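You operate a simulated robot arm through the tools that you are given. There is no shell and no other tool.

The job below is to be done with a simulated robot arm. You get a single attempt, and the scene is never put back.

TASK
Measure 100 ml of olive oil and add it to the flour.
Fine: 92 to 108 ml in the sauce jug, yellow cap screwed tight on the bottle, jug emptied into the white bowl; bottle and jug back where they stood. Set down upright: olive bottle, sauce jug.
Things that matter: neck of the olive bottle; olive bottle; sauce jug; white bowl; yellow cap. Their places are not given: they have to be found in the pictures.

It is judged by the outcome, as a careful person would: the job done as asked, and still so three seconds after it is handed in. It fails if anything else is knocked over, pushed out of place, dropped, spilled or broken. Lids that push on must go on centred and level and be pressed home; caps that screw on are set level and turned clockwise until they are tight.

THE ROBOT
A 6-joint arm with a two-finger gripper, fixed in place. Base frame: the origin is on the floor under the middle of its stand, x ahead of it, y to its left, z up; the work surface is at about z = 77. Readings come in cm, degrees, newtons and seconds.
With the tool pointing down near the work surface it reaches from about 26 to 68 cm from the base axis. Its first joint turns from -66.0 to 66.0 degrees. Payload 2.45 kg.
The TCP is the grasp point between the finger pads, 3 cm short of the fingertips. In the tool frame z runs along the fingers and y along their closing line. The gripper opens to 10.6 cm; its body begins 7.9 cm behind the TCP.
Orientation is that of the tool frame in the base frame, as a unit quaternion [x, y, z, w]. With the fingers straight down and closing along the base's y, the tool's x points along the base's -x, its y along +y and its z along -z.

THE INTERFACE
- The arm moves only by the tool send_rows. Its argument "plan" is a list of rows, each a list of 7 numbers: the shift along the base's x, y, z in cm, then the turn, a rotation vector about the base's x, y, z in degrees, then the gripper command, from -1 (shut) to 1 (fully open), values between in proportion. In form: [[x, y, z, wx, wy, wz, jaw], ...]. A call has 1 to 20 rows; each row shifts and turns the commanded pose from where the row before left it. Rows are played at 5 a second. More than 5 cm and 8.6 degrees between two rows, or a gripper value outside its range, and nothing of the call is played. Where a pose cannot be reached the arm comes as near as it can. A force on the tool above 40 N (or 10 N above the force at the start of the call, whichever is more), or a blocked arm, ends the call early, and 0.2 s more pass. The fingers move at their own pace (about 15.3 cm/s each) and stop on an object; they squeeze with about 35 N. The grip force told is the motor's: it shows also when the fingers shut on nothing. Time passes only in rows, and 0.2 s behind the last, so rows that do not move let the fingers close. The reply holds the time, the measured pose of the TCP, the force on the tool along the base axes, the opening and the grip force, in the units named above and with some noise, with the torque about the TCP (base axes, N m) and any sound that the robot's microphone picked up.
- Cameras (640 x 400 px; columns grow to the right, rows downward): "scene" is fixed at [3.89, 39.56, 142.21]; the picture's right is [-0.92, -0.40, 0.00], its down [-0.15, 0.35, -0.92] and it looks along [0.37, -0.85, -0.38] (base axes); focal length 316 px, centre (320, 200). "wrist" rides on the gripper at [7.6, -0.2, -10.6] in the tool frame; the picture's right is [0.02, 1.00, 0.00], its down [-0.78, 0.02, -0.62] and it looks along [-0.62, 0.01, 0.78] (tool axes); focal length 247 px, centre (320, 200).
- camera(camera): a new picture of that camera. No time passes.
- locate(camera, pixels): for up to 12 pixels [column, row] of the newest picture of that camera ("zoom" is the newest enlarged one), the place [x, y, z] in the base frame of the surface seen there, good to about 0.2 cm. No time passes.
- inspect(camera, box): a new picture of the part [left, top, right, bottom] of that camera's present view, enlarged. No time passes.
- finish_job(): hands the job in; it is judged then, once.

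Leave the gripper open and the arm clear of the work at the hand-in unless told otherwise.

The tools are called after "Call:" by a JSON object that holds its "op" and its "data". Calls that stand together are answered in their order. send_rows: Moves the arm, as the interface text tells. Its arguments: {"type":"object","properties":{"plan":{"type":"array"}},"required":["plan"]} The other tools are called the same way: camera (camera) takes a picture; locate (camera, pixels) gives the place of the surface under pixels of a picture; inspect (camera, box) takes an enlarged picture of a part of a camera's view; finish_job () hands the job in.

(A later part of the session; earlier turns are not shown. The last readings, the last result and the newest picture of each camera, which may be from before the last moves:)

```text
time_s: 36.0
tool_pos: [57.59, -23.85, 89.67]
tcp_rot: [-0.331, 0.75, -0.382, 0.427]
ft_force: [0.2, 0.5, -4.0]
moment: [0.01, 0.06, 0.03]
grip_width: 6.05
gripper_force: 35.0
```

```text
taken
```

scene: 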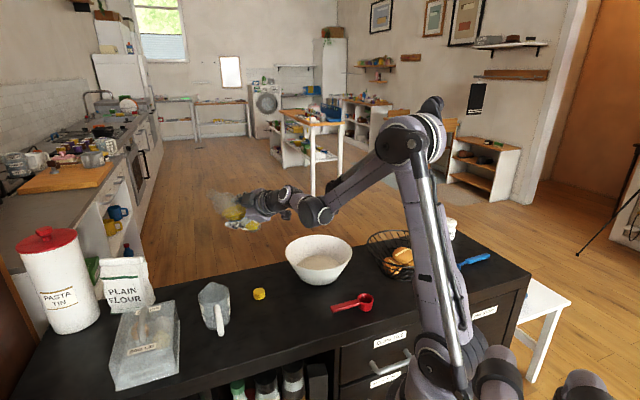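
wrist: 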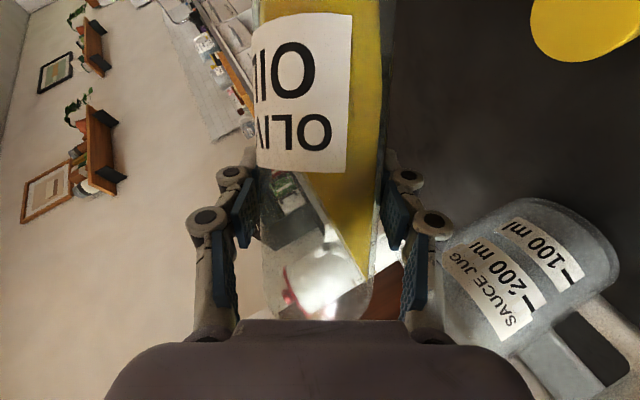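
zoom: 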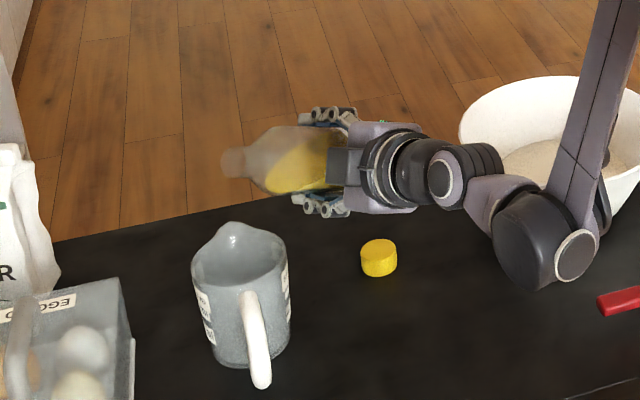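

The wrist camera now sees the jug's 100/200 ml scale from the side, which suits monitoring. I'll tilt on to 65° slowly and look for flow.

Call:
{"op": "send_rows", "data": {"plan": [[0, -0.13, 0, -1.25, 0, 0, -1], [0, -0.13, 0, -1.25, 0, 0, -1], [0, -0.13, 0, -1.25, 0, 0, -1], [0, -0.12, 0, -1.25, 0, 0, -1], [0, 0, 0, 0, 0, 0, -1]]}}

Call:
{"op": "inspect", "data": {"camera": "scene", "box": [190, 220, 290, 340]}}

Call:
{"op": "camera", "data": {"camera": "wrist"}}

```text
time_s: 37.2
tool_pos: [57.65, -24.49, 89.58]
tcp_rot: [-0.349, 0.734, -0.413, 0.411]
ft_force: [-0.5, 1.2, -4.7]
moment: [0.01, 0.0, -0.01]
grip_width: 6.05
gripper_force: 34.7
```

```text
3.33 times, centred on (240, 280) of scene
```

zoom: 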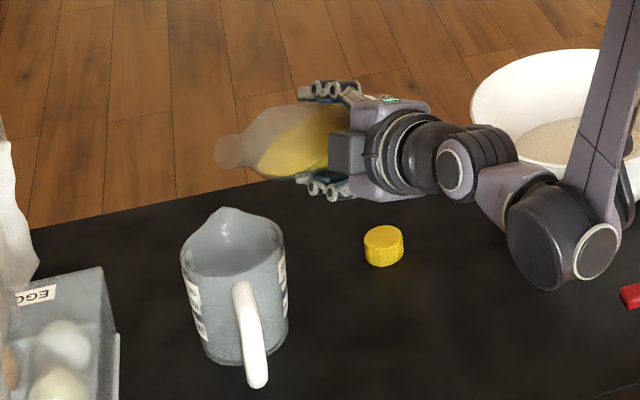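

```text
taken
```

wrist: 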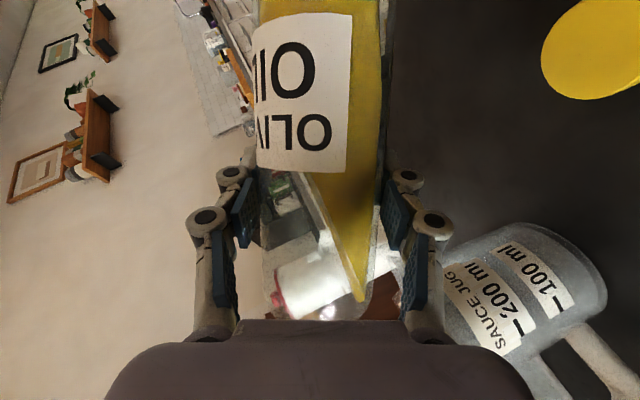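

No flow yet, and the oil is at the shoulder. I'll continue by small increments to 68°.

Call:
{"op": "send_rows", "data": {"plan": [[0, 0, 0, -1, 0, 0, -1], [0, -0.05, 0, -1, 0, 0, -1], [0, -0.1, 0, -1, 0, 0, -1], [0, 0, 0, 0, 0, 0, -1], [0, 0, 0, 0, 0, 0, -1]]}}

Call:
{"op": "inspect", "data": {"camera": "scene", "box": [190, 220, 290, 340]}}

Call:
{"op": "camera", "data": {"camera": "wrist"}}

```text
time_s: 38.4
tool_pos: [57.62, -24.62, 89.61]
tcp_rot: [-0.359, 0.723, -0.432, 0.403]
ft_force: [0.7, 0.4, -3.9]
moment: [0.05, 0.01, 0.0]
grip_width: 6.06
gripper_force: 35.4
```

```text
3.33 times, centred on (240, 280) of scene
```

zoom: 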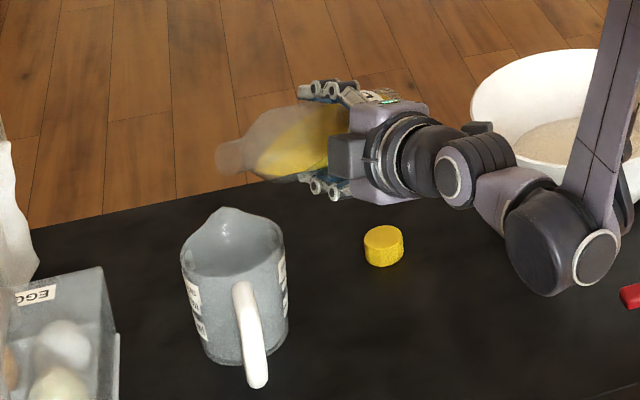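

```text
taken
```

wrist: 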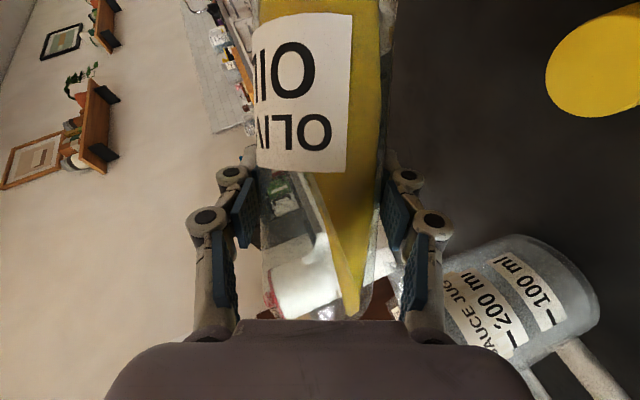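

Still no flow. Going to 71°.

Call:
{"op": "send_rows", "data": {"plan": [[0, -0.08, 0, -1, 0, 0, -1], [0, -0.08, 0, -1, 0, 0, -1], [0, -0.07, 0, -1, 0, 0, -1], [0, 0, 0, 0, 0, 0, -1], [0, 0, 0, 0, 0, 0, -1]]}}

Call:
{"op": "inspect", "data": {"camera": "scene", "box": [190, 220, 290, 340]}}

```text
time_s: 39.6
tool_pos: [57.77, -24.85, 89.6]
tcp_rot: [-0.37, 0.711, -0.451, 0.393]
ft_force: [-0.2, 0.5, -4.8]
moment: [0.04, 0.01, 0.01]
grip_width: 6.02
gripper_force: 35.1
```

```text
3.33 times, centred on (240, 280) of scene
```

zoom: 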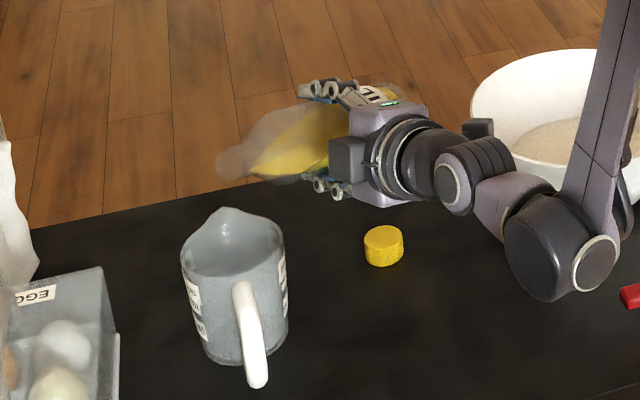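

Still nothing; the lip is above the jug mouth as planned. Going to 74°.

Call:
{"op": "send_rows", "data": {"plan": [[-0.05, -0.03, 0, -1, 0, 0, -1], [-0.05, -0.05, 0, -1, 0, 0, -1], [0, -0.05, 0, -1, 0, 0, -1], [0, 0, 0, 0, 0, 0, -1], [0, 0, 0, 0, 0, 0, -1]]}}

Call:
{"op": "inspect", "data": {"camera": "scene", "box": [190, 220, 290, 340]}}

Call:
{"op": "camera", "data": {"camera": "wrist"}}

```text
time_s: 40.8
tool_pos: [57.58, -24.93, 89.76]
tcp_rot: [-0.381, 0.699, -0.469, 0.384]
ft_force: [0.4, 0.2, -3.9]
moment: [0.03, -0.01, 0.0]
grip_width: 6.01
gripper_force: 35.1
```

```text
3.33 times, centred on (240, 280) of scene
```

zoom: 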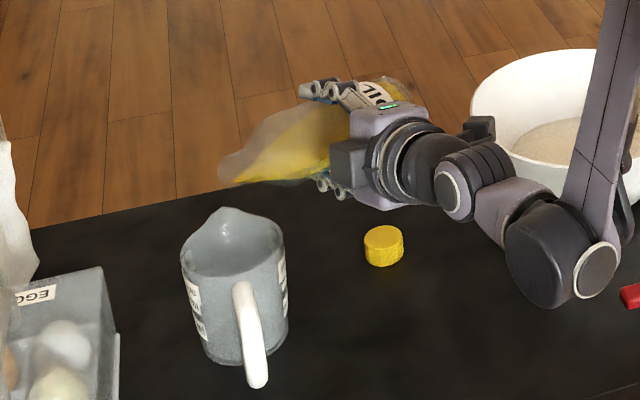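

```text
taken
```

wrist: 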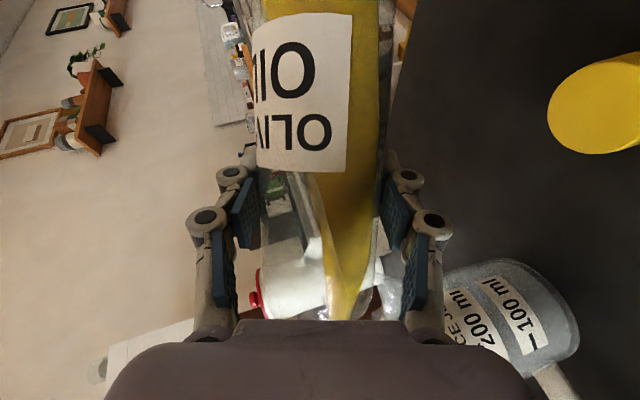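

Oil is now near the lip. I'll lower 2 cm to shorten the fall, then tilt 1° and watch.

Call:
{"op": "send_rows", "data": {"plan": [[0, 0, -1, 0, 0, 0, -1], [0, 0, -1, 0, 0, 0, -1], [0, -0.03, 0, -1, 0, 0, -1], [0, 0, 0, 0, 0, 0, -1], [0, 0, 0, 0, 0, 0, -1]]}}

Call:
{"op": "inspect", "data": {"camera": "scene", "box": [190, 230, 270, 330]}}

```text
time_s: 42.0
tool_pos: [58.47, -25.33, 88.41]
tcp_rot: [-0.384, 0.695, -0.475, 0.379]
ft_force: [-0.6, 0.2, -4.5]
moment: [0.02, 0.01, -0.01]
grip_width: 6.06
gripper_force: 34.9
out of reach, approached as far as the arm can: row 1, 2
```

```text
4.00 times, centred on (230, 280) of scene
```

zoom: 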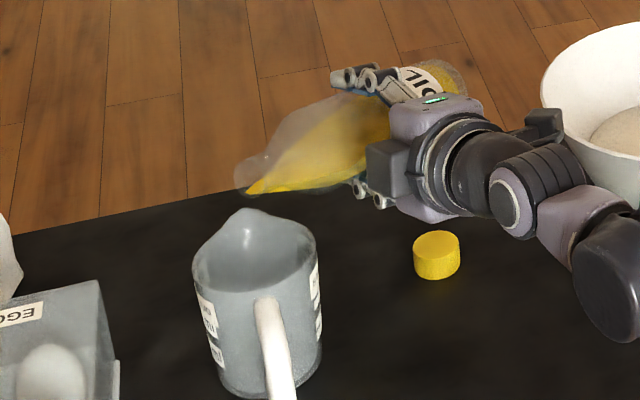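

That lowering hit a reach limit and shifted x by 0.9 cm. I'll go back to z about 89.6 and recentre before any flow starts.

Call:
{"op": "send_rows", "data": {"plan": [[-0.4, 0.1, 0.6, 0, 0, 0, -1], [-0.4, 0.1, 0.6, 0, 0, 0, -1], [0, 0, 0, 0, 0, 0, -1]]}}

Call:
{"op": "inspect", "data": {"camera": "scene", "box": [190, 230, 270, 330]}}

```text
time_s: 42.8
tool_pos: [57.54, -25.17, 89.59]
tcp_rot: [-0.383, 0.695, -0.475, 0.38]
ft_force: [-0.6, 0.2, -3.4]
moment: [0.02, -0.01, -0.04]
grip_width: 6.07
gripper_force: 35.1
```

```text
4.00 times, centred on (230, 280) of scene
```

zoom: 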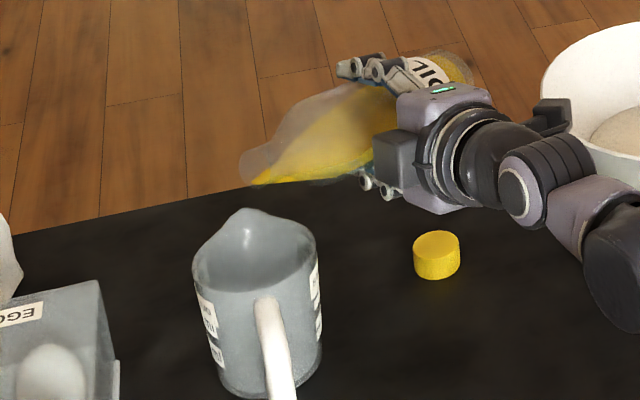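

Recentred at (57.5, −25.2, 89.6), tilt 75°. I'll tilt 1.5° more with a slight rise and watch for flow.

Call:
{"op": "send_rows", "data": {"plan": [[0, 0, 0.15, -0.75, 0, 0, -1], [0, -0.02, 0.15, -0.75, 0, 0, -1], [0, 0, 0, 0, 0, 0, -1], [0, 0, 0, 0, 0, 0, -1]]}}

Call:
{"op": "inspect", "data": {"camera": "scene", "box": [190, 230, 270, 330]}}

Call:
{"op": "camera", "data": {"camera": "wrist"}}

```text
time_s: 43.8
tool_pos: [57.67, -25.07, 89.91]
tcp_rot: [-0.389, 0.689, -0.483, 0.375]
ft_force: [-0.1, -0.3, -4.0]
moment: [0.05, -0.02, 0.0]
grip_width: 6.05
gripper_force: 34.9
```

```text
4.00 times, centred on (230, 280) of scene
```

zoom: 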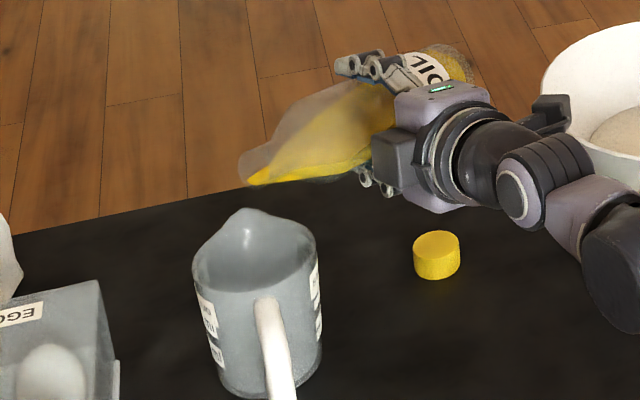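

```text
taken
```

wrist: 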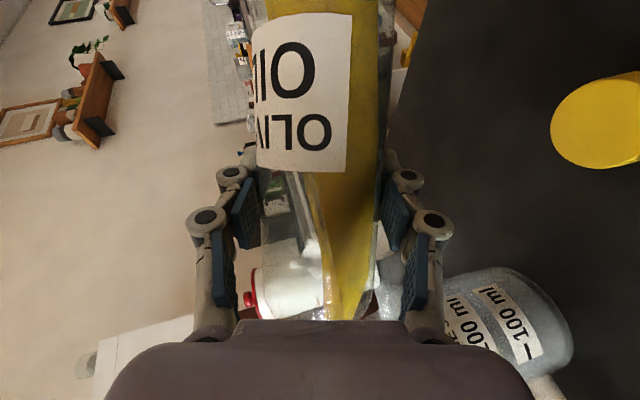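

The oil reaches the lip's edge. One more degree.

Call:
{"op": "send_rows", "data": {"plan": [[0, -0.03, 0.1, -0.5, 0, 0, -1], [0, -0.02, 0.1, -0.5, 0, 0, -1], [0, 0, 0, 0, 0, 0, -1], [0, 0, 0, 0, 0, 0, -1]]}}

Call:
{"op": "inspect", "data": {"camera": "scene", "box": [190, 230, 270, 330]}}

```text
time_s: 44.8
tool_pos: [57.6, -25.14, 90.05]
tcp_rot: [-0.391, 0.684, -0.49, 0.372]
ft_force: [-0.3, 1.3, -4.8]
moment: [0.01, 0.0, -0.02]
grip_width: 6.06
gripper_force: 34.5
```

```text
4.00 times, centred on (230, 280) of scene
```

zoom: 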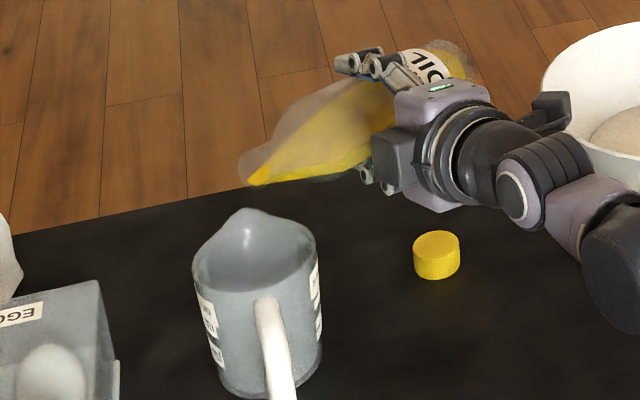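

Call:
{"op": "send_rows", "data": {"plan": [[0, -0.03, 0.1, -0.5, 0, 0, -1], [0, -0.02, 0.1, -0.5, 0, 0, -1], [0, 0, 0, 0, 0, 0, -1], [0, 0, 0, 0, 0, 0, -1]]}}

Call:
{"op": "inspect", "data": {"camera": "scene", "box": [190, 230, 270, 330]}}

Call:
{"op": "camera", "data": {"camera": "wrist"}}

```text
time_s: 45.8
tool_pos: [57.59, -25.3, 90.13]
tcp_rot: [-0.394, 0.68, -0.496, 0.369]
ft_force: [0.3, 0.3, -4.2]
moment: [0.06, 0.03, 0.01]
grip_width: 6.05
gripper_force: 35.0
```

```text
4.00 times, centred on (230, 280) of scene
```

zoom: 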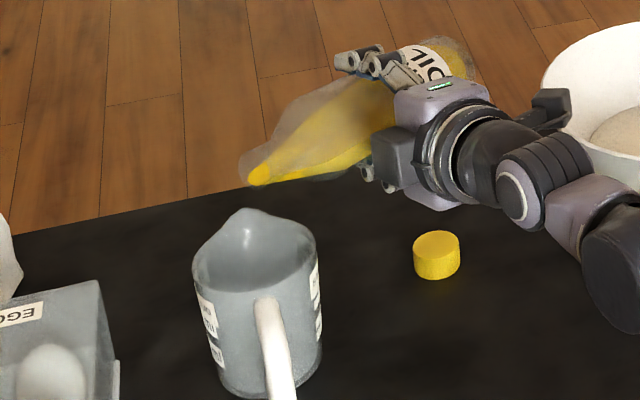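

```text
taken
```

wrist: 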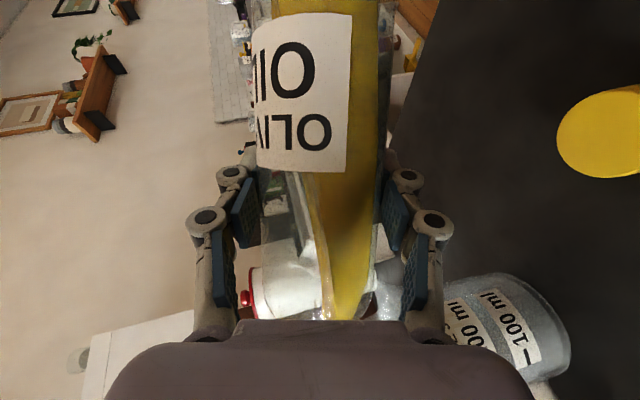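

Oil is bulging at the lip. One more degree.

Call:
{"op": "send_rows", "data": {"plan": [[0, 0, 0.1, -0.5, 0, 0, -1], [0, 0, 0.1, -0.5, 0, 0, -1], [0, 0, 0, 0, 0, 0, -1], [0, 0, 0, 0, 0, 0, -1]]}}

Call:
{"op": "inspect", "data": {"camera": "scene", "box": [190, 230, 270, 330]}}

```text
time_s: 46.8
tool_pos: [57.52, -25.22, 90.39]
tcp_rot: [-0.398, 0.676, -0.501, 0.364]
ft_force: [1.0, 0.3, -3.9]
moment: [0.06, 0.01, 0.02]
grip_width: 6.05
gripper_force: 34.7
```

```text
4.00 times, centred on (230, 280) of scene
```

zoom: 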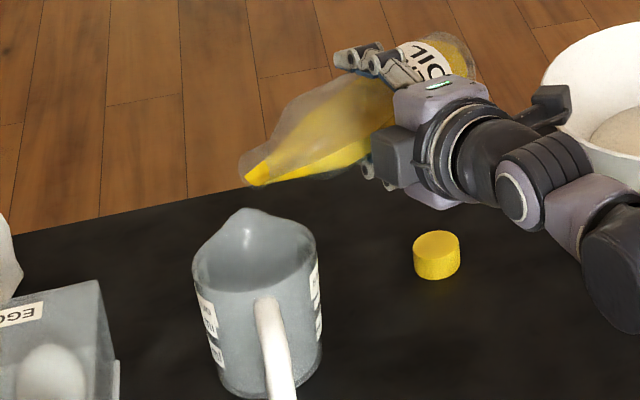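

Call:
{"op": "send_rows", "data": {"plan": [[0, -0.02, 0.1, -0.5, 0, 0, -1], [0, -0.02, 0.1, -0.5, 0, 0, -1], [0, 0, 0, 0, 0, 0, -1], [0, 0, 0, 0, 0, 0, -1]]}}

Call:
{"op": "inspect", "data": {"camera": "scene", "box": [190, 230, 270, 330]}}

```text
time_s: 47.8
tool_pos: [57.52, -25.23, 90.61]
tcp_rot: [-0.402, 0.671, -0.508, 0.361]
ft_force: [0.1, -0.5, -4.6]
moment: [0.03, 0.01, 0.0]
grip_width: 6.04
gripper_force: 34.9
```

```text
4.00 times, centred on (230, 280) of scene
```

zoom: 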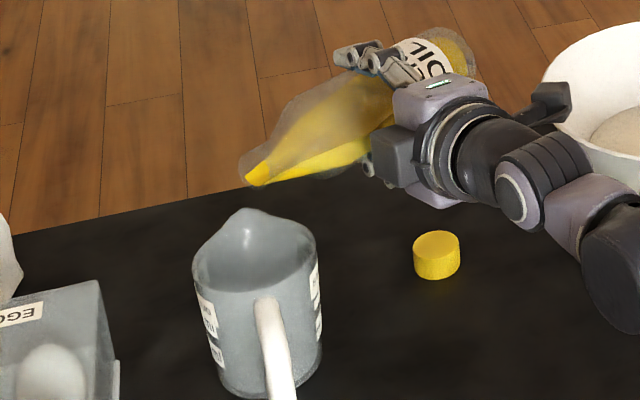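

Call:
{"op": "send_rows", "data": {"plan": [[0, -0.02, 0.1, -0.5, 0, 0, -1], [0, -0.02, 0.1, -0.5, 0, 0, -1], [0, 0, 0, 0, 0, 0, -1], [0, 0, 0, 0, 0, 0, -1]]}}

Call:
{"op": "inspect", "data": {"camera": "scene", "box": [190, 230, 270, 330]}}

Call:
{"op": "camera", "data": {"camera": "wrist"}}

```text
time_s: 48.8
tool_pos: [57.57, -25.35, 90.78]
tcp_rot: [-0.404, 0.666, -0.514, 0.358]
ft_force: [-0.1, 0.6, -4.6]
moment: [0.04, 0.02, 0.02]
grip_width: 6.05
gripper_force: 34.6
```

```text
4.00 times, centred on (230, 280) of scene
```

zoom: 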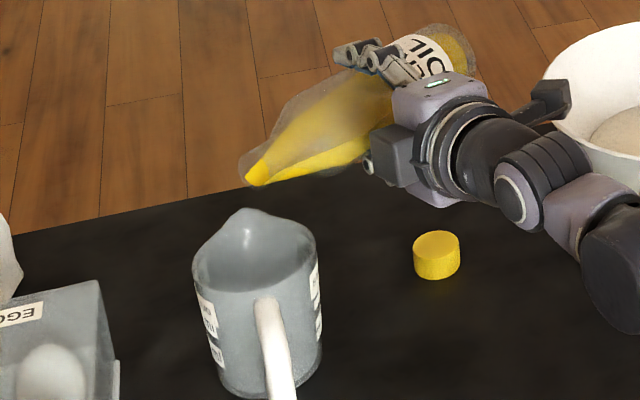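

```text
taken
```

wrist: 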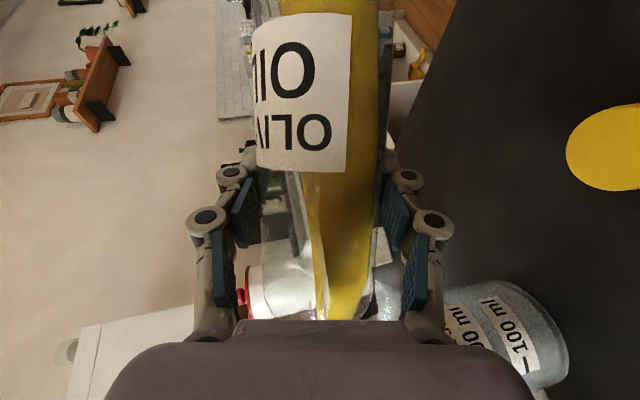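

Call:
{"op": "send_rows", "data": {"plan": [[0, 0, 0.12, -0.75, 0, 0, -1], [0, 0, 0.12, -0.75, 0, 0, -1], [0, 0, 0, 0, 0, 0, -1], [0, 0, 0, 0, 0, 0, -1]]}}

Call:
{"op": "inspect", "data": {"camera": "scene", "box": [190, 230, 270, 330]}}

```text
time_s: 49.8
tool_pos: [57.53, -25.35, 91.03]
tcp_rot: [-0.409, 0.66, -0.522, 0.353]
ft_force: [-0.5, -1.1, -3.7]
moment: [0.03, 0.03, 0.0]
grip_width: 6.07
gripper_force: 35.7
```

```text
4.00 times, centred on (230, 280) of scene
```

zoom: 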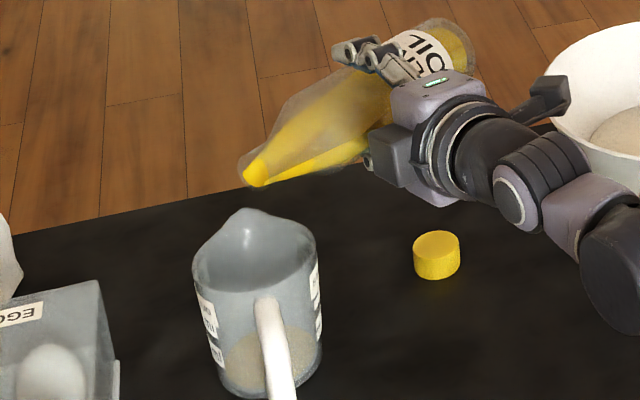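

There's now something pale at the jug's bottom (zoom (265, 360)), so oil has begun to arrive. I'll look closely.

Call:
{"op": "inspect", "data": {"camera": "scene", "box": [200, 275, 240, 335]}}

Call:
{"op": "inspect", "data": {"camera": "wrist", "box": [420, 250, 620, 400]}}

```text
6.67 times, centred on (220, 305) of scene
```

zoom: 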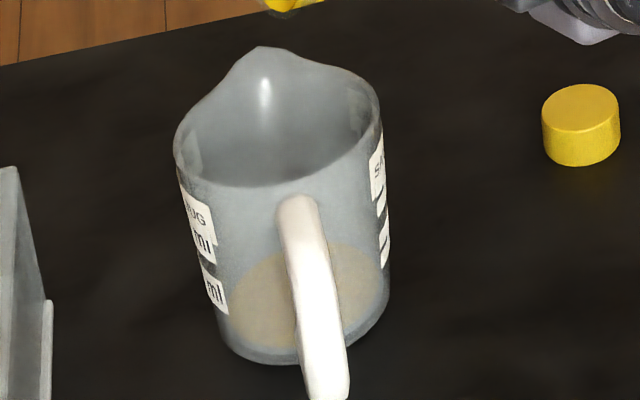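

```text
2.67 times, centred on (520, 325) of wrist
```

zoom: 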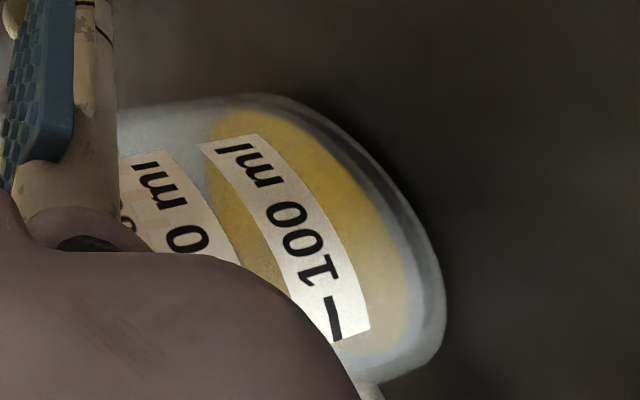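

Call:
{"op": "locate", "data": {"camera": "scene", "pixels": [[211, 319], [214, 322], [226, 318], [228, 315], [213, 316]]}}

Call:
{"op": "locate", "data": {"camera": "wrist", "pixels": [[510, 300], [520, 310], [530, 320], [545, 335], [550, 365]]}}

```text
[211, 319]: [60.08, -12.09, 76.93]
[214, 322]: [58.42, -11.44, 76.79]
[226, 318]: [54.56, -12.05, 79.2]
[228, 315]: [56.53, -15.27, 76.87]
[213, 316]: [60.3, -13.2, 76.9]
```

```text
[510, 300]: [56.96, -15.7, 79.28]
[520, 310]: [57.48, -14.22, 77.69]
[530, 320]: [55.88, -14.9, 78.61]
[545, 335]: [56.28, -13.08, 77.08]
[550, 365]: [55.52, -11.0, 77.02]
```

A thin layer is in the jug. I'll hold still for 1 s to see whether the flow continues at this tilt.

Call:
{"op": "send_rows", "data": {"plan": [[0, 0, 0, 0, 0, 0, -1], [0, 0, 0, 0, 0, 0, -1], [0, 0, 0, 0, 0, 0, -1], [0, 0, 0, 0, 0, 0, -1], [0, 0, 0, 0, 0, 0, -1]]}}

Call:
{"op": "inspect", "data": {"camera": "scene", "box": [190, 255, 250, 335]}}

Call:
{"op": "inspect", "data": {"camera": "wrist", "box": [420, 250, 620, 400]}}

```text
time_s: 51.0
tool_pos: [57.56, -25.3, 90.99]
tcp_rot: [-0.408, 0.66, -0.522, 0.353]
ft_force: [-0.8, 0.0, -5.3]
moment: [0.03, 0.04, -0.03]
grip_width: 6.05
gripper_force: 35.2
```

```text
5.00 times, centred on (220, 295) of scene
```

zoom: 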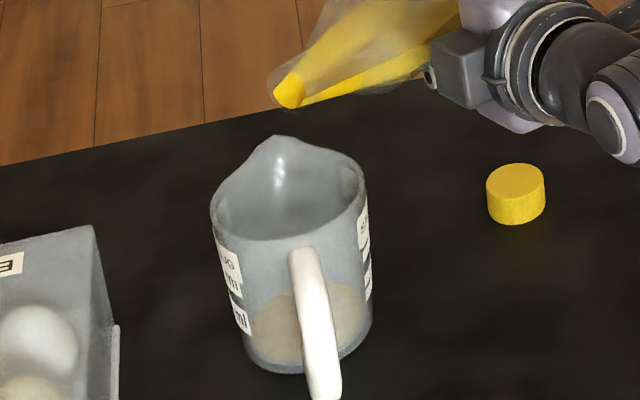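

```text
2.67 times, centred on (520, 325) of wrist
```

zoom: 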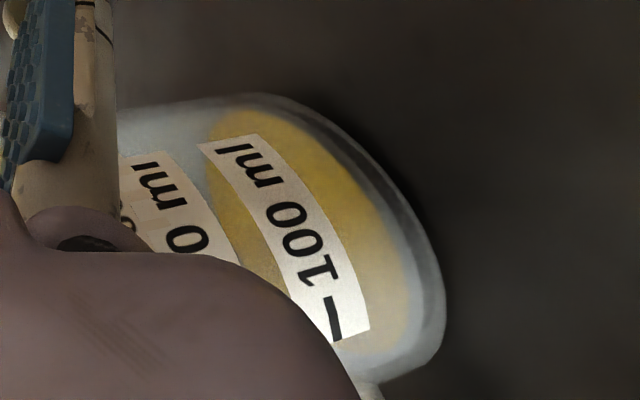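

The flow stops by itself when I hold (quasi-static), which makes dosing easy. I'll continue with 2° more.

Call:
{"op": "send_rows", "data": {"plan": [[0, 0, 0.12, -0.7, 0, 0, -1], [0, 0, 0.12, -0.7, 0, 0, -1], [0, 0, 0.12, -0.6, 0, 0, -1], [0, 0, 0, 0, 0, 0, -1], [0, 0, 0, 0, 0, 0, -1], [0, 0, 0, 0, 0, 0, -1]]}}

Call:
{"op": "inspect", "data": {"camera": "scene", "box": [190, 255, 250, 335]}}

Call:
{"op": "inspect", "data": {"camera": "wrist", "box": [420, 250, 620, 400]}}

```text
time_s: 52.4
tool_pos: [57.58, -25.42, 91.4]
tcp_rot: [-0.416, 0.651, -0.533, 0.345]
ft_force: [-0.2, -0.3, -3.3]
moment: [0.04, 0.03, -0.03]
grip_width: 6.05
gripper_force: 35.2
```

```text
5.00 times, centred on (220, 295) of scene
```

zoom: 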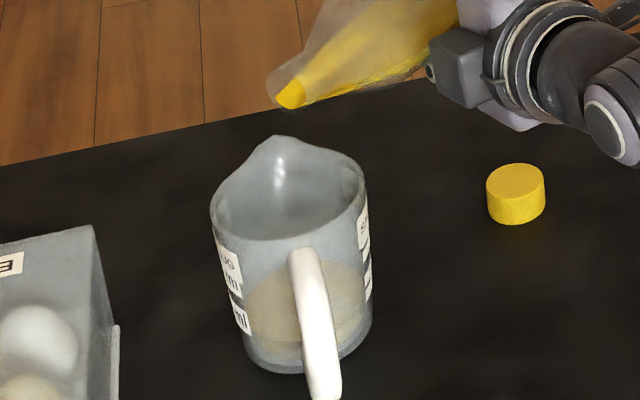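

```text
2.67 times, centred on (520, 325) of wrist
```

zoom: 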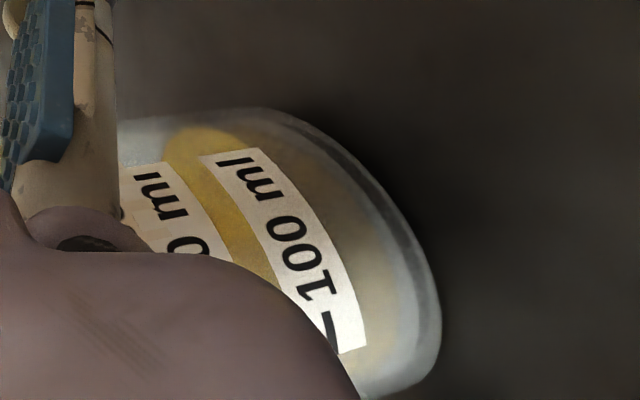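

The level rose noticeably. I'll measure it precisely before adding more.

Call:
{"op": "inspect", "data": {"camera": "scene", "box": [203, 280, 238, 332]}}

Call:
{"op": "locate", "data": {"camera": "zoom", "pixels": [[260, 275], [250, 290], [260, 300], [355, 270], [365, 260], [330, 235], [270, 330], [290, 340], [240, 310], [235, 280]]}}

```text
7.69 times, centred on (220, 306) of scene
```

zoom: 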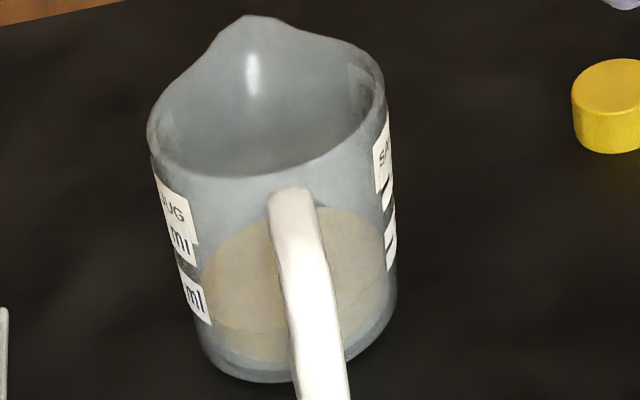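

```text
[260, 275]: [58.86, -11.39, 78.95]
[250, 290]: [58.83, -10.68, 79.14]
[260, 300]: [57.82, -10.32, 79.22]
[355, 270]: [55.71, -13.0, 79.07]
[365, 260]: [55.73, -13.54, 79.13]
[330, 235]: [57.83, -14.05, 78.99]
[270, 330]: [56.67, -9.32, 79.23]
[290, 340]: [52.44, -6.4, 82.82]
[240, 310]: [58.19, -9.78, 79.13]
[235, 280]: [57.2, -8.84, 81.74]
```

Locate now reads the oil surface consistently at z about 79.1. The 100 tick was at about 80.8 and needs better measurement, so I'll zoom on the scale marks at the jug's right and left edges.

Call:
{"op": "inspect", "data": {"camera": "scene", "box": [222, 290, 234, 320]}}

Call:
{"op": "locate", "data": {"camera": "zoom", "pixels": [[335, 150], [340, 155], [335, 200], [340, 210], [345, 250], [340, 260], [330, 130], [340, 230]]}}

Call:
{"op": "inspect", "data": {"camera": "wrist", "box": [440, 270, 600, 390]}}

Call:
{"op": "locate", "data": {"camera": "zoom", "pixels": [[300, 280], [330, 320], [270, 230], [200, 180], [215, 240], [380, 320], [390, 250], [330, 150], [250, 120], [400, 200]]}}

```text
13.33 times, centred on (228, 305) of scene
```

zoom: 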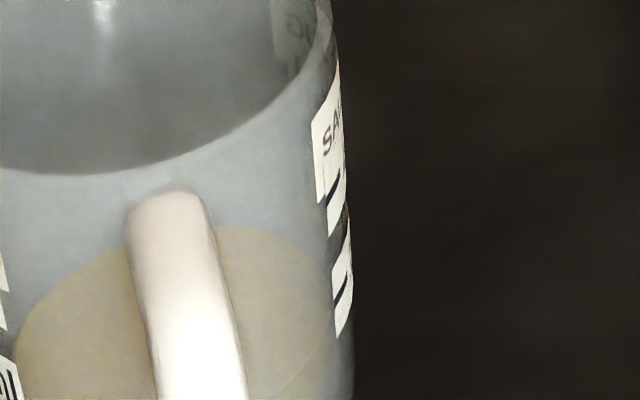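

```text
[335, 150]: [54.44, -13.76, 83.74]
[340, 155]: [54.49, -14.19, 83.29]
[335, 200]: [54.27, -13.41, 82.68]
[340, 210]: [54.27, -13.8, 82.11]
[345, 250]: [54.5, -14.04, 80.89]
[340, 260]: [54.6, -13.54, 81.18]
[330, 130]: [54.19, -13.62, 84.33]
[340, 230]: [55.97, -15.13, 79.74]
```

```text
3.33 times, centred on (520, 330) of wrist
```

zoom: 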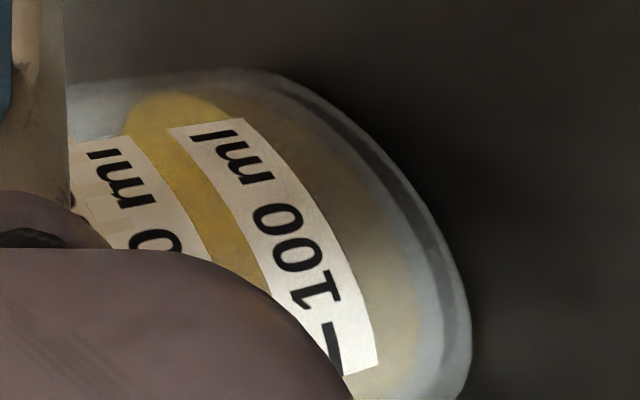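

```text
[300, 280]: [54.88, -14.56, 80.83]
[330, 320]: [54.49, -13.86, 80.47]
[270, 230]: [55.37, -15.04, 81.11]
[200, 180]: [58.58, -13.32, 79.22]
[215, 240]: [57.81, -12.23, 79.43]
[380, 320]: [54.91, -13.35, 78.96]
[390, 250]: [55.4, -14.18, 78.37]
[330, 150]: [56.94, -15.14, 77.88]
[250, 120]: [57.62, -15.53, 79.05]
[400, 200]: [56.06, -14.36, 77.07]
```

The surface is at about 79.2 and the 100 tick at about 80.7. About 2° delivered roughly 40 ml. I'll add 1° and measure again.

Call:
{"op": "send_rows", "data": {"plan": [[0, 0, 0.1, -0.5, 0, 0, -1], [0, 0, 0.1, -0.5, 0, 0, -1], [0, 0, 0, 0, 0, 0, -1], [0, 0, 0, 0, 0, 0, -1], [0, 0, 0, 0, 0, 0, -1], [0, 0, 0, 0, 0, 0, -1]]}}

Call:
{"op": "inspect", "data": {"camera": "scene", "box": [203, 280, 238, 332]}}

Call:
{"op": "locate", "data": {"camera": "zoom", "pixels": [[260, 275], [250, 290], [260, 300], [355, 270], [365, 250], [330, 235], [225, 280], [240, 310], [250, 250], [345, 255]]}}

```text
time_s: 53.8
tool_pos: [57.55, -25.32, 91.71]
tcp_rot: [-0.418, 0.646, -0.539, 0.342]
ft_force: [-0.6, 0.7, -3.4]
moment: [0.02, 0.01, 0.01]
grip_width: 6.04
gripper_force: 34.8
```

```text
7.69 times, centred on (220, 306) of scene
```

zoom: 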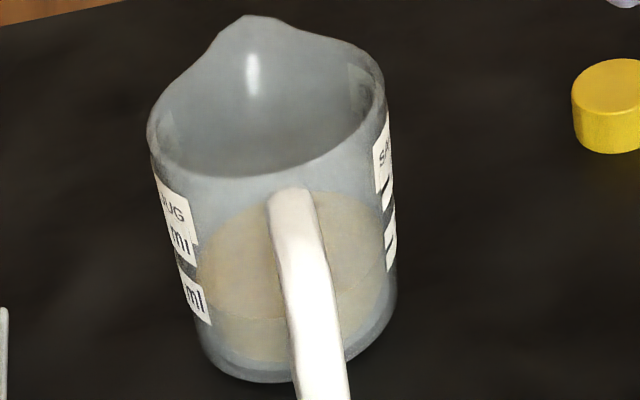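

```text
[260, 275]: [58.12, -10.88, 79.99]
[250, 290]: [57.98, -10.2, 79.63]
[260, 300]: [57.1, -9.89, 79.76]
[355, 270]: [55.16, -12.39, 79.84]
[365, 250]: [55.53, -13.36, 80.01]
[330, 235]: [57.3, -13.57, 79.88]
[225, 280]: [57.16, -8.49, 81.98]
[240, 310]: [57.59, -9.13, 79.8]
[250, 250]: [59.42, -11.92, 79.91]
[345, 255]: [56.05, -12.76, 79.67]
```

The surface is now about 79.83. There's about 0.9 cm left to the tick. I'll add 0.7°.

Call:
{"op": "send_rows", "data": {"plan": [[0, 0, 0.07, -0.35, 0, 0, -1], [0, 0, 0.07, -0.35, 0, 0, -1], [0, 0, 0, 0, 0, 0, -1], [0, 0, 0, 0, 0, 0, -1], [0, 0, 0, 0, 0, 0, -1], [0, 0, 0, 0, 0, 0, -1]]}}

Call:
{"op": "inspect", "data": {"camera": "scene", "box": [203, 280, 238, 332]}}

Call:
{"op": "locate", "data": {"camera": "zoom", "pixels": [[260, 275], [250, 290], [260, 250], [355, 265], [365, 250], [330, 225], [230, 250], [245, 265], [250, 240], [345, 255], [350, 230], [240, 225]]}}

```text
time_s: 55.2
tool_pos: [57.51, -25.3, 91.8]
tcp_rot: [-0.42, 0.643, -0.543, 0.339]
ft_force: [0.2, -0.8, -3.9]
moment: [0.02, 0.03, 0.02]
grip_width: 6.07
gripper_force: 34.8
```

```text
7.69 times, centred on (220, 306) of scene
```

zoom: 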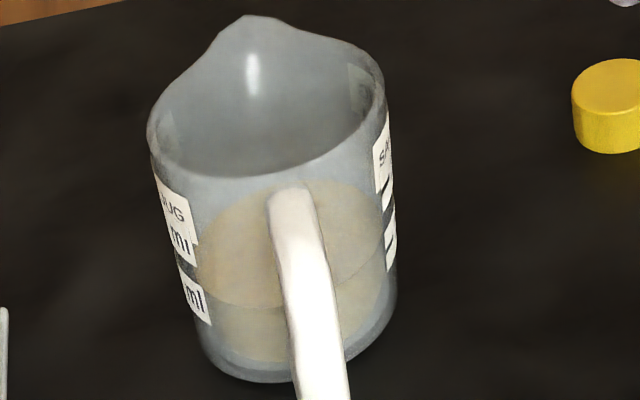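

```text
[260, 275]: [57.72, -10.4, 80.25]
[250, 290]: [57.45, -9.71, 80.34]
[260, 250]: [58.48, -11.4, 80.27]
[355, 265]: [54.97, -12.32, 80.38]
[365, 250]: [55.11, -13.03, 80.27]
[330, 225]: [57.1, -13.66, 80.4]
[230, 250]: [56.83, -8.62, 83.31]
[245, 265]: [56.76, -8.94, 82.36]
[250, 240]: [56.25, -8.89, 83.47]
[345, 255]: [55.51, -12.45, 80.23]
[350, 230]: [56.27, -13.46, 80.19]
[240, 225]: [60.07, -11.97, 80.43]
```

The surface is now about 80.3. Let me compare the oil's contact line directly with the left-hand "100 ml" label in a stronger zoom.

Call:
{"op": "inspect", "data": {"camera": "scene", "box": [199, 300, 219, 330]}}

Call:
{"op": "inspect", "data": {"camera": "scene", "box": [222, 295, 234, 325]}}

Call:
{"op": "inspect", "data": {"camera": "wrist", "box": [440, 270, 600, 390]}}

```text
13.33 times, centred on (209, 315) of scene
```

zoom: 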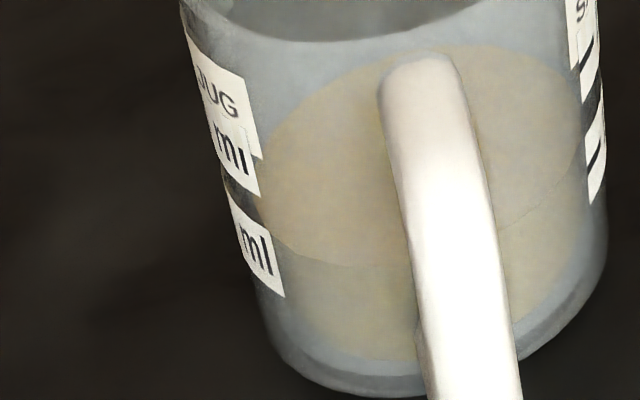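

```text
13.33 times, centred on (228, 310) of scene
```

zoom: 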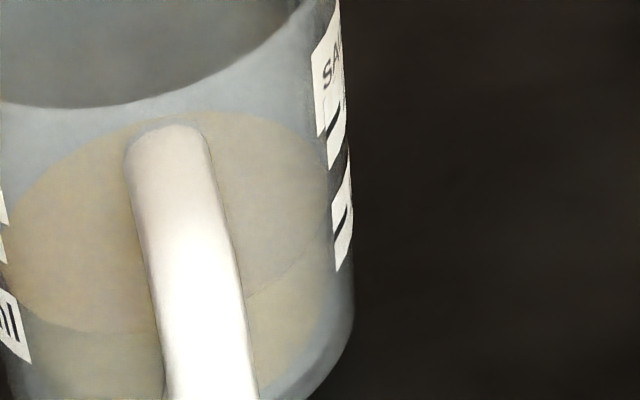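

```text
3.33 times, centred on (520, 330) of wrist
```

zoom: 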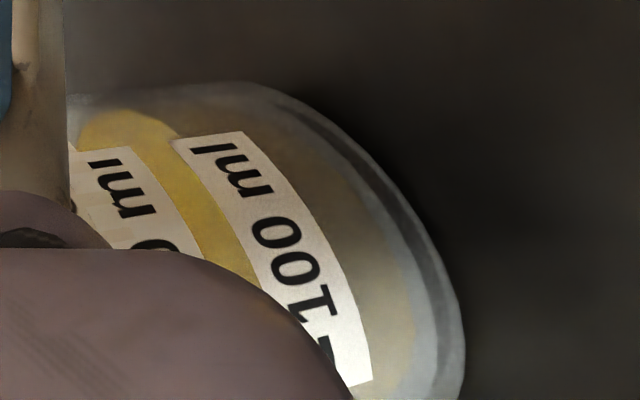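

The glass wall is thick, so a sight-line comparison near the silhouette is misleading. The direct surface readings are more reliable. I'll take more readings on the 100-tick and label mid-line to average.

Call:
{"op": "locate", "data": {"camera": "zoom", "pixels": [[300, 265], [285, 240], [265, 205], [250, 180], [320, 305], [327, 345], [225, 150], [335, 370], [310, 290], [330, 330]]}}

Call:
{"op": "locate", "data": {"camera": "scene", "pixels": [[205.0, 318.6], [204.3, 317.8], [205.5, 319.8], [229.2, 311.5], [229.6, 311], [229.3, 312.3], [203.2, 316.0]]}}

```text
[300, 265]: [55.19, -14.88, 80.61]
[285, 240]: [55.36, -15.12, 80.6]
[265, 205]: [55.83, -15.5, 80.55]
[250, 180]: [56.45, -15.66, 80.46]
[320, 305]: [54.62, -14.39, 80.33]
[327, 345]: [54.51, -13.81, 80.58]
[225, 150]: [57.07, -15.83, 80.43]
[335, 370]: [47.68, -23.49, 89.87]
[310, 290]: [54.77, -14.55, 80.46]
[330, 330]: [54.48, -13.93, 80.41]
```

```text
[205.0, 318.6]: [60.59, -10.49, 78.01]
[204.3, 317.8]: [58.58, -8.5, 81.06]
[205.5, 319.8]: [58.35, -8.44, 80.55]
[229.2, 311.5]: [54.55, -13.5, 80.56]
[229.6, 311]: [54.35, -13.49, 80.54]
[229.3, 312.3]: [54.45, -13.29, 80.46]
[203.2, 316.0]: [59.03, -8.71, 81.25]
```

The tick averages about z 80.6 and the surface about 80.3, so roughly 90 ml is in the jug. I'll add about 0.4° for about 9 ml more, then measure again.

Call:
{"op": "send_rows", "data": {"plan": [[0, 0, 0.04, -0.2, 0, 0, -1], [0, 0, 0.04, -0.2, 0, 0, -1], [0, 0, 0, 0, 0, 0, -1], [0, 0, 0, 0, 0, 0, -1], [0, 0, 0, 0, 0, 0, -1], [0, 0, 0, 0, 0, 0, -1]]}}

Call:
{"op": "inspect", "data": {"camera": "scene", "box": [203, 280, 238, 332]}}

Call:
{"op": "locate", "data": {"camera": "zoom", "pixels": [[260, 275], [255, 285], [260, 250], [355, 265], [365, 250], [330, 225], [265, 265], [350, 250], [345, 240], [345, 255], [350, 230], [250, 220]]}}

```text
time_s: 56.6
tool_pos: [57.56, -25.39, 91.94]
tcp_rot: [-0.421, 0.641, -0.545, 0.338]
ft_force: [-0.2, -0.2, -3.9]
moment: [0.05, 0.01, -0.02]
grip_width: 6.05
gripper_force: 35.2
```

```text
7.69 times, centred on (220, 306) of scene
```

zoom: 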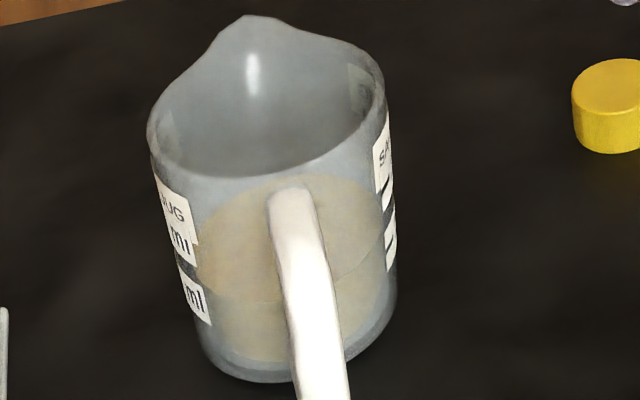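

```text
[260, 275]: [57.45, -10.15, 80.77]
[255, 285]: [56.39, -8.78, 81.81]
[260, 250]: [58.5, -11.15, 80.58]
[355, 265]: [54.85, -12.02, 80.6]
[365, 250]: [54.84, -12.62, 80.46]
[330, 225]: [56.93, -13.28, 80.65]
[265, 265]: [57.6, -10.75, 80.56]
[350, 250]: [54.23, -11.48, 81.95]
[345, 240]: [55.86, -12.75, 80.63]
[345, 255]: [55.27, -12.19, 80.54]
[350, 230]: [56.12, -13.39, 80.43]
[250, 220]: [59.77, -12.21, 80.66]
```

The surface now averages about 80.59, at the 100 tick (about 80.6), so about 100 ml is in the jug. I'll stop the pour by tilting the bottle back upright while rising.

Call:
{"op": "send_rows", "data": {"plan": [[0, 0, 0.3, 6, 0, 0, -1], [0, 0, 0.5, 8.1, 0, 0, -1], [0, 0, 1, 8.1, 0, 0, -1], [0, 0, 1.2, 8.1, 0, 0, -1], [0, 0, 1.2, 8.1, 0, 0, -1], [0, 0, 1.5, 8.1, 0, 0, -1], [0, 0, 1.5, 8.1, 0, 0, -1], [0, 0, 1.5, 8.1, 0, 0, -1], [0, 0, 1.5, 8.1, 0, 0, -1], [0, 0, 1.5, 8.1, 0, 0, -1], [0, 0, 1.5, 8.2, 0, 0, -1], [0, 0, 0, 0, 0, 0, -1], [0, 0, 0, 0, 0, 0, -1]]}}

Call:
{"op": "camera", "data": {"camera": "scene"}}

Call:
{"op": "camera", "data": {"camera": "wrist"}}

```text
time_s: 59.4
tool_pos: [57.57, -25.31, 104.9]
tcp_rot: [-0.073, 0.841, 0.047, 0.534]
ft_force: [0.4, -0.3, -3.4]
moment: [-0.03, 0.01, -0.01]
grip_width: 6.04
gripper_force: 34.4
```

```text
taken
```

scene: 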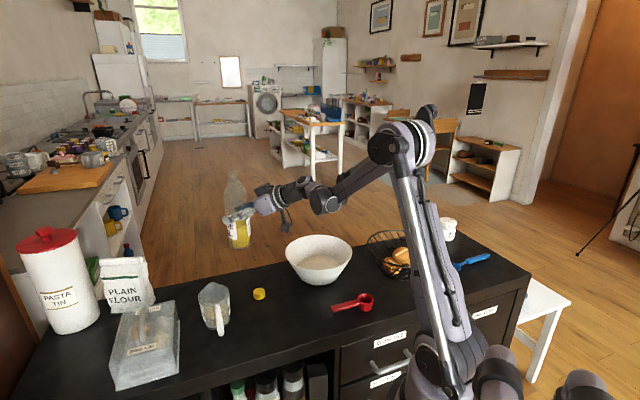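

```text
taken
```

wrist: 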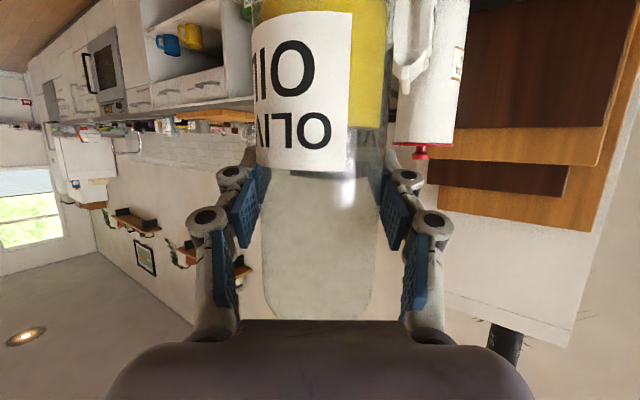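

The bottle is upright again with the same orientation as before tilting. Let me double-check the jug level now that the view is clear.

Call:
{"op": "inspect", "data": {"camera": "scene", "box": [203, 280, 238, 332]}}

Call:
{"op": "locate", "data": {"camera": "zoom", "pixels": [[260, 275], [250, 265], [260, 250], [355, 265], [362, 255], [330, 225], [265, 265], [330, 210], [345, 240], [240, 240], [350, 230], [250, 220]]}}

Call:
{"op": "inspect", "data": {"camera": "scene", "box": [215, 165, 265, 260]}}

Call:
{"op": "locate", "data": {"camera": "zoom", "pixels": [[290, 230], [300, 228], [320, 228], [335, 230], [310, 240], [300, 300]]}}

```text
7.69 times, centred on (220, 306) of scene
```

zoom: 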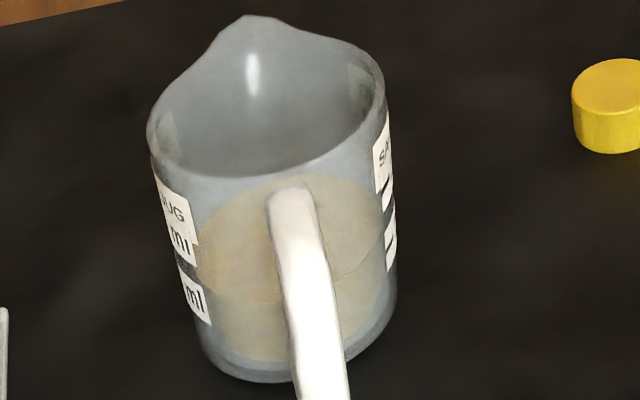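

```text
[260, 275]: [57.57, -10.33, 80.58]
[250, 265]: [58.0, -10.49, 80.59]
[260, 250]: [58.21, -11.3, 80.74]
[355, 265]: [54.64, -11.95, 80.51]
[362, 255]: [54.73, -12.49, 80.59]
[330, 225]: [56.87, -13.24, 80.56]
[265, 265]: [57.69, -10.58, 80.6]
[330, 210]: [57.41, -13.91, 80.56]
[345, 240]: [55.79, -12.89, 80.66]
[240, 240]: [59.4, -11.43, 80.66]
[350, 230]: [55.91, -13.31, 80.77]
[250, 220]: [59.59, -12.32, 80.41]
```

```text
4.21 times, centred on (240, 212) of scene
```

zoom: 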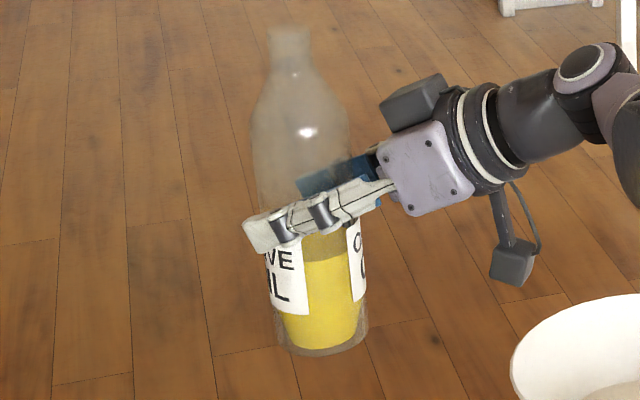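

```text
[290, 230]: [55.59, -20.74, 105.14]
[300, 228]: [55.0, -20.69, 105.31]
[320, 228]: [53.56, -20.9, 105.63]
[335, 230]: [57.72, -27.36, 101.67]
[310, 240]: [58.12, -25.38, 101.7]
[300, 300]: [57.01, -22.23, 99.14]
```

The jug reads about 80.60. The bottle's level dropped about 4.05 cm × about 25 cm² ≈ 102 ml, which agrees. Now I'll return the bottle: yaw back, then reverse the carry path.

Call:
{"op": "send_rows", "data": {"plan": [[0, 0, 0.3, 0, 0, -7, -1], [0, 0, 0.2, 0, 0, -7, -1], [0, 0, 0, 0, 0, -7, -1], [0, 0, 0, 0, 0, -7, -1], [0, 0, 0, 0, 0, -8, -1], [-1.2, 1, 0, 0, 0, -8, -1], [-2, 1, 0, 0, 0, -8, -1], [-2, 1, 0, 0, 0, -8, -1], [-2, 1, 0, 0, 0, -8, -1], [-2, 1, 0, 0, 0, -8, -1], [-2, 1, 0, 0, 0, -8, -1], [-2, 1, 0, 0, 0, -8, -1], [-2, 1, 0, 0, 0, -8, -1], [-0.8, 0.4, 0, 0, 0, -4, -1], [0, 0, 0, 0, 0, 0, -1]]}}

Call:
{"op": "camera", "data": {"camera": "scene"}}

```text
time_s: 62.6
tool_pos: [41.56, -16.97, 105.52]
tcp_rot: [0.617, 0.574, -0.394, 0.366]
ft_force: [0.1, -0.1, -3.2]
moment: [-0.01, -0.03, 0.0]
grip_width: 6.02
gripper_force: 35.1
```

```text
taken
```

scene: 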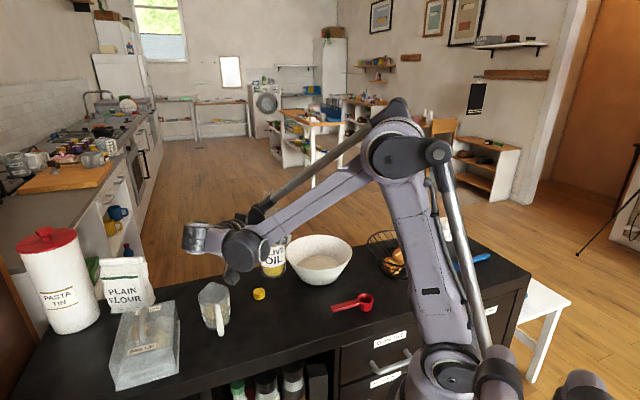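

The pose matches the grasp orientation exactly. I'll lower straight down toward the original spot, slowing near the table.

Call:
{"op": "send_rows", "data": {"plan": [[0.07, 0.05, -2, 0, 0, 0, -1], [0, 0, -3, 0, 0, 0, -1], [0, 0, -3, 0, 0, 0, -1], [0, 0, -3, 0, 0, 0, -1], [0, 0, -3, 0, 0, 0, -1], [0, 0, -2, 0, 0, 0, -1], [0, 0, -1.2, 0, 0, 0, -1], [0, 0, 0, 0, 0, 0, -1], [0, 0, 0, 0, 0, 0, -1]]}}

Call:
{"op": "inspect", "data": {"camera": "scene", "box": [190, 220, 330, 350]}}

```text
time_s: 64.6
tool_pos: [41.7, -16.95, 88.23]
tcp_rot: [0.618, 0.574, -0.394, 0.366]
ft_force: [0.4, -0.3, -3.2]
moment: [0.02, 0.0, 0.0]
grip_width: 6.02
gripper_force: 35.0
```

```text
3.08 times, centred on (260, 285) of scene
```

zoom: 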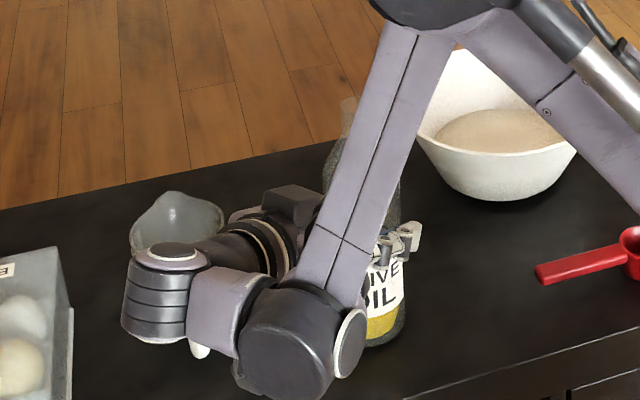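

Call:
{"op": "send_rows", "data": {"plan": [[0, 0, -0.4, 0, 0, 0, -1], [0, 0, -0.3, 0, 0, 0, -1], [0, 0, -0.2, 0, 0, 0, -1], [0, 0, 0, 0, 0, 0, -1]]}}

Call:
{"op": "send_rows", "data": {"plan": [[0, 0, -0.1, 0, 0, 0, -1], [0, 0, 0, 0, 0, 0, -1]]}}

```text
time_s: 65.6
tool_pos: [41.57, -16.96, 87.67]
tcp_rot: [0.616, 0.574, -0.395, 0.368]
ft_force: [0.4, 6.2, 22.1]
moment: [-0.16, -0.03, 0.03]
grip_width: 6.04
gripper_force: 34.9
```

```text
time_s: 66.2
tool_pos: [41.63, -16.95, 87.36]
tcp_rot: [0.616, 0.574, -0.394, 0.368]
ft_force: [1.6, 5.1, 21.3]
moment: [-0.27, -0.01, 0.02]
grip_width: 6.02
gripper_force: 35.0
```

The bottle touches the table (force +22 N). I'll relax upward a hair, then open the fingers gradually.

Call:
{"op": "send_rows", "data": {"plan": [[0, 0, 0.12, 0, 0, 0, -1], [0, 0, 0, 0, 0, 0, -1]]}}

```text
time_s: 66.8
tool_pos: [41.67, -16.86, 87.34]
tcp_rot: [0.618, 0.574, -0.394, 0.365]
ft_force: [1.0, -3.6, 7.2]
moment: [-0.76, -0.08, 0.03]
grip_width: 6.04
gripper_force: 34.9
```

Call:
{"op": "send_rows", "data": {"plan": [[0, 0, 0.05, 0, 0, 0, -1], [0, 0, 0, 0, 0, 0, -1]]}}

```text
time_s: 67.4
tool_pos: [41.47, -16.9, 87.37]
tcp_rot: [0.617, 0.575, -0.393, 0.365]
ft_force: [-1.0, -1.0, 0.7]
moment: [-0.33, 0.04, -0.02]
grip_width: 6.02
gripper_force: 35.1
```

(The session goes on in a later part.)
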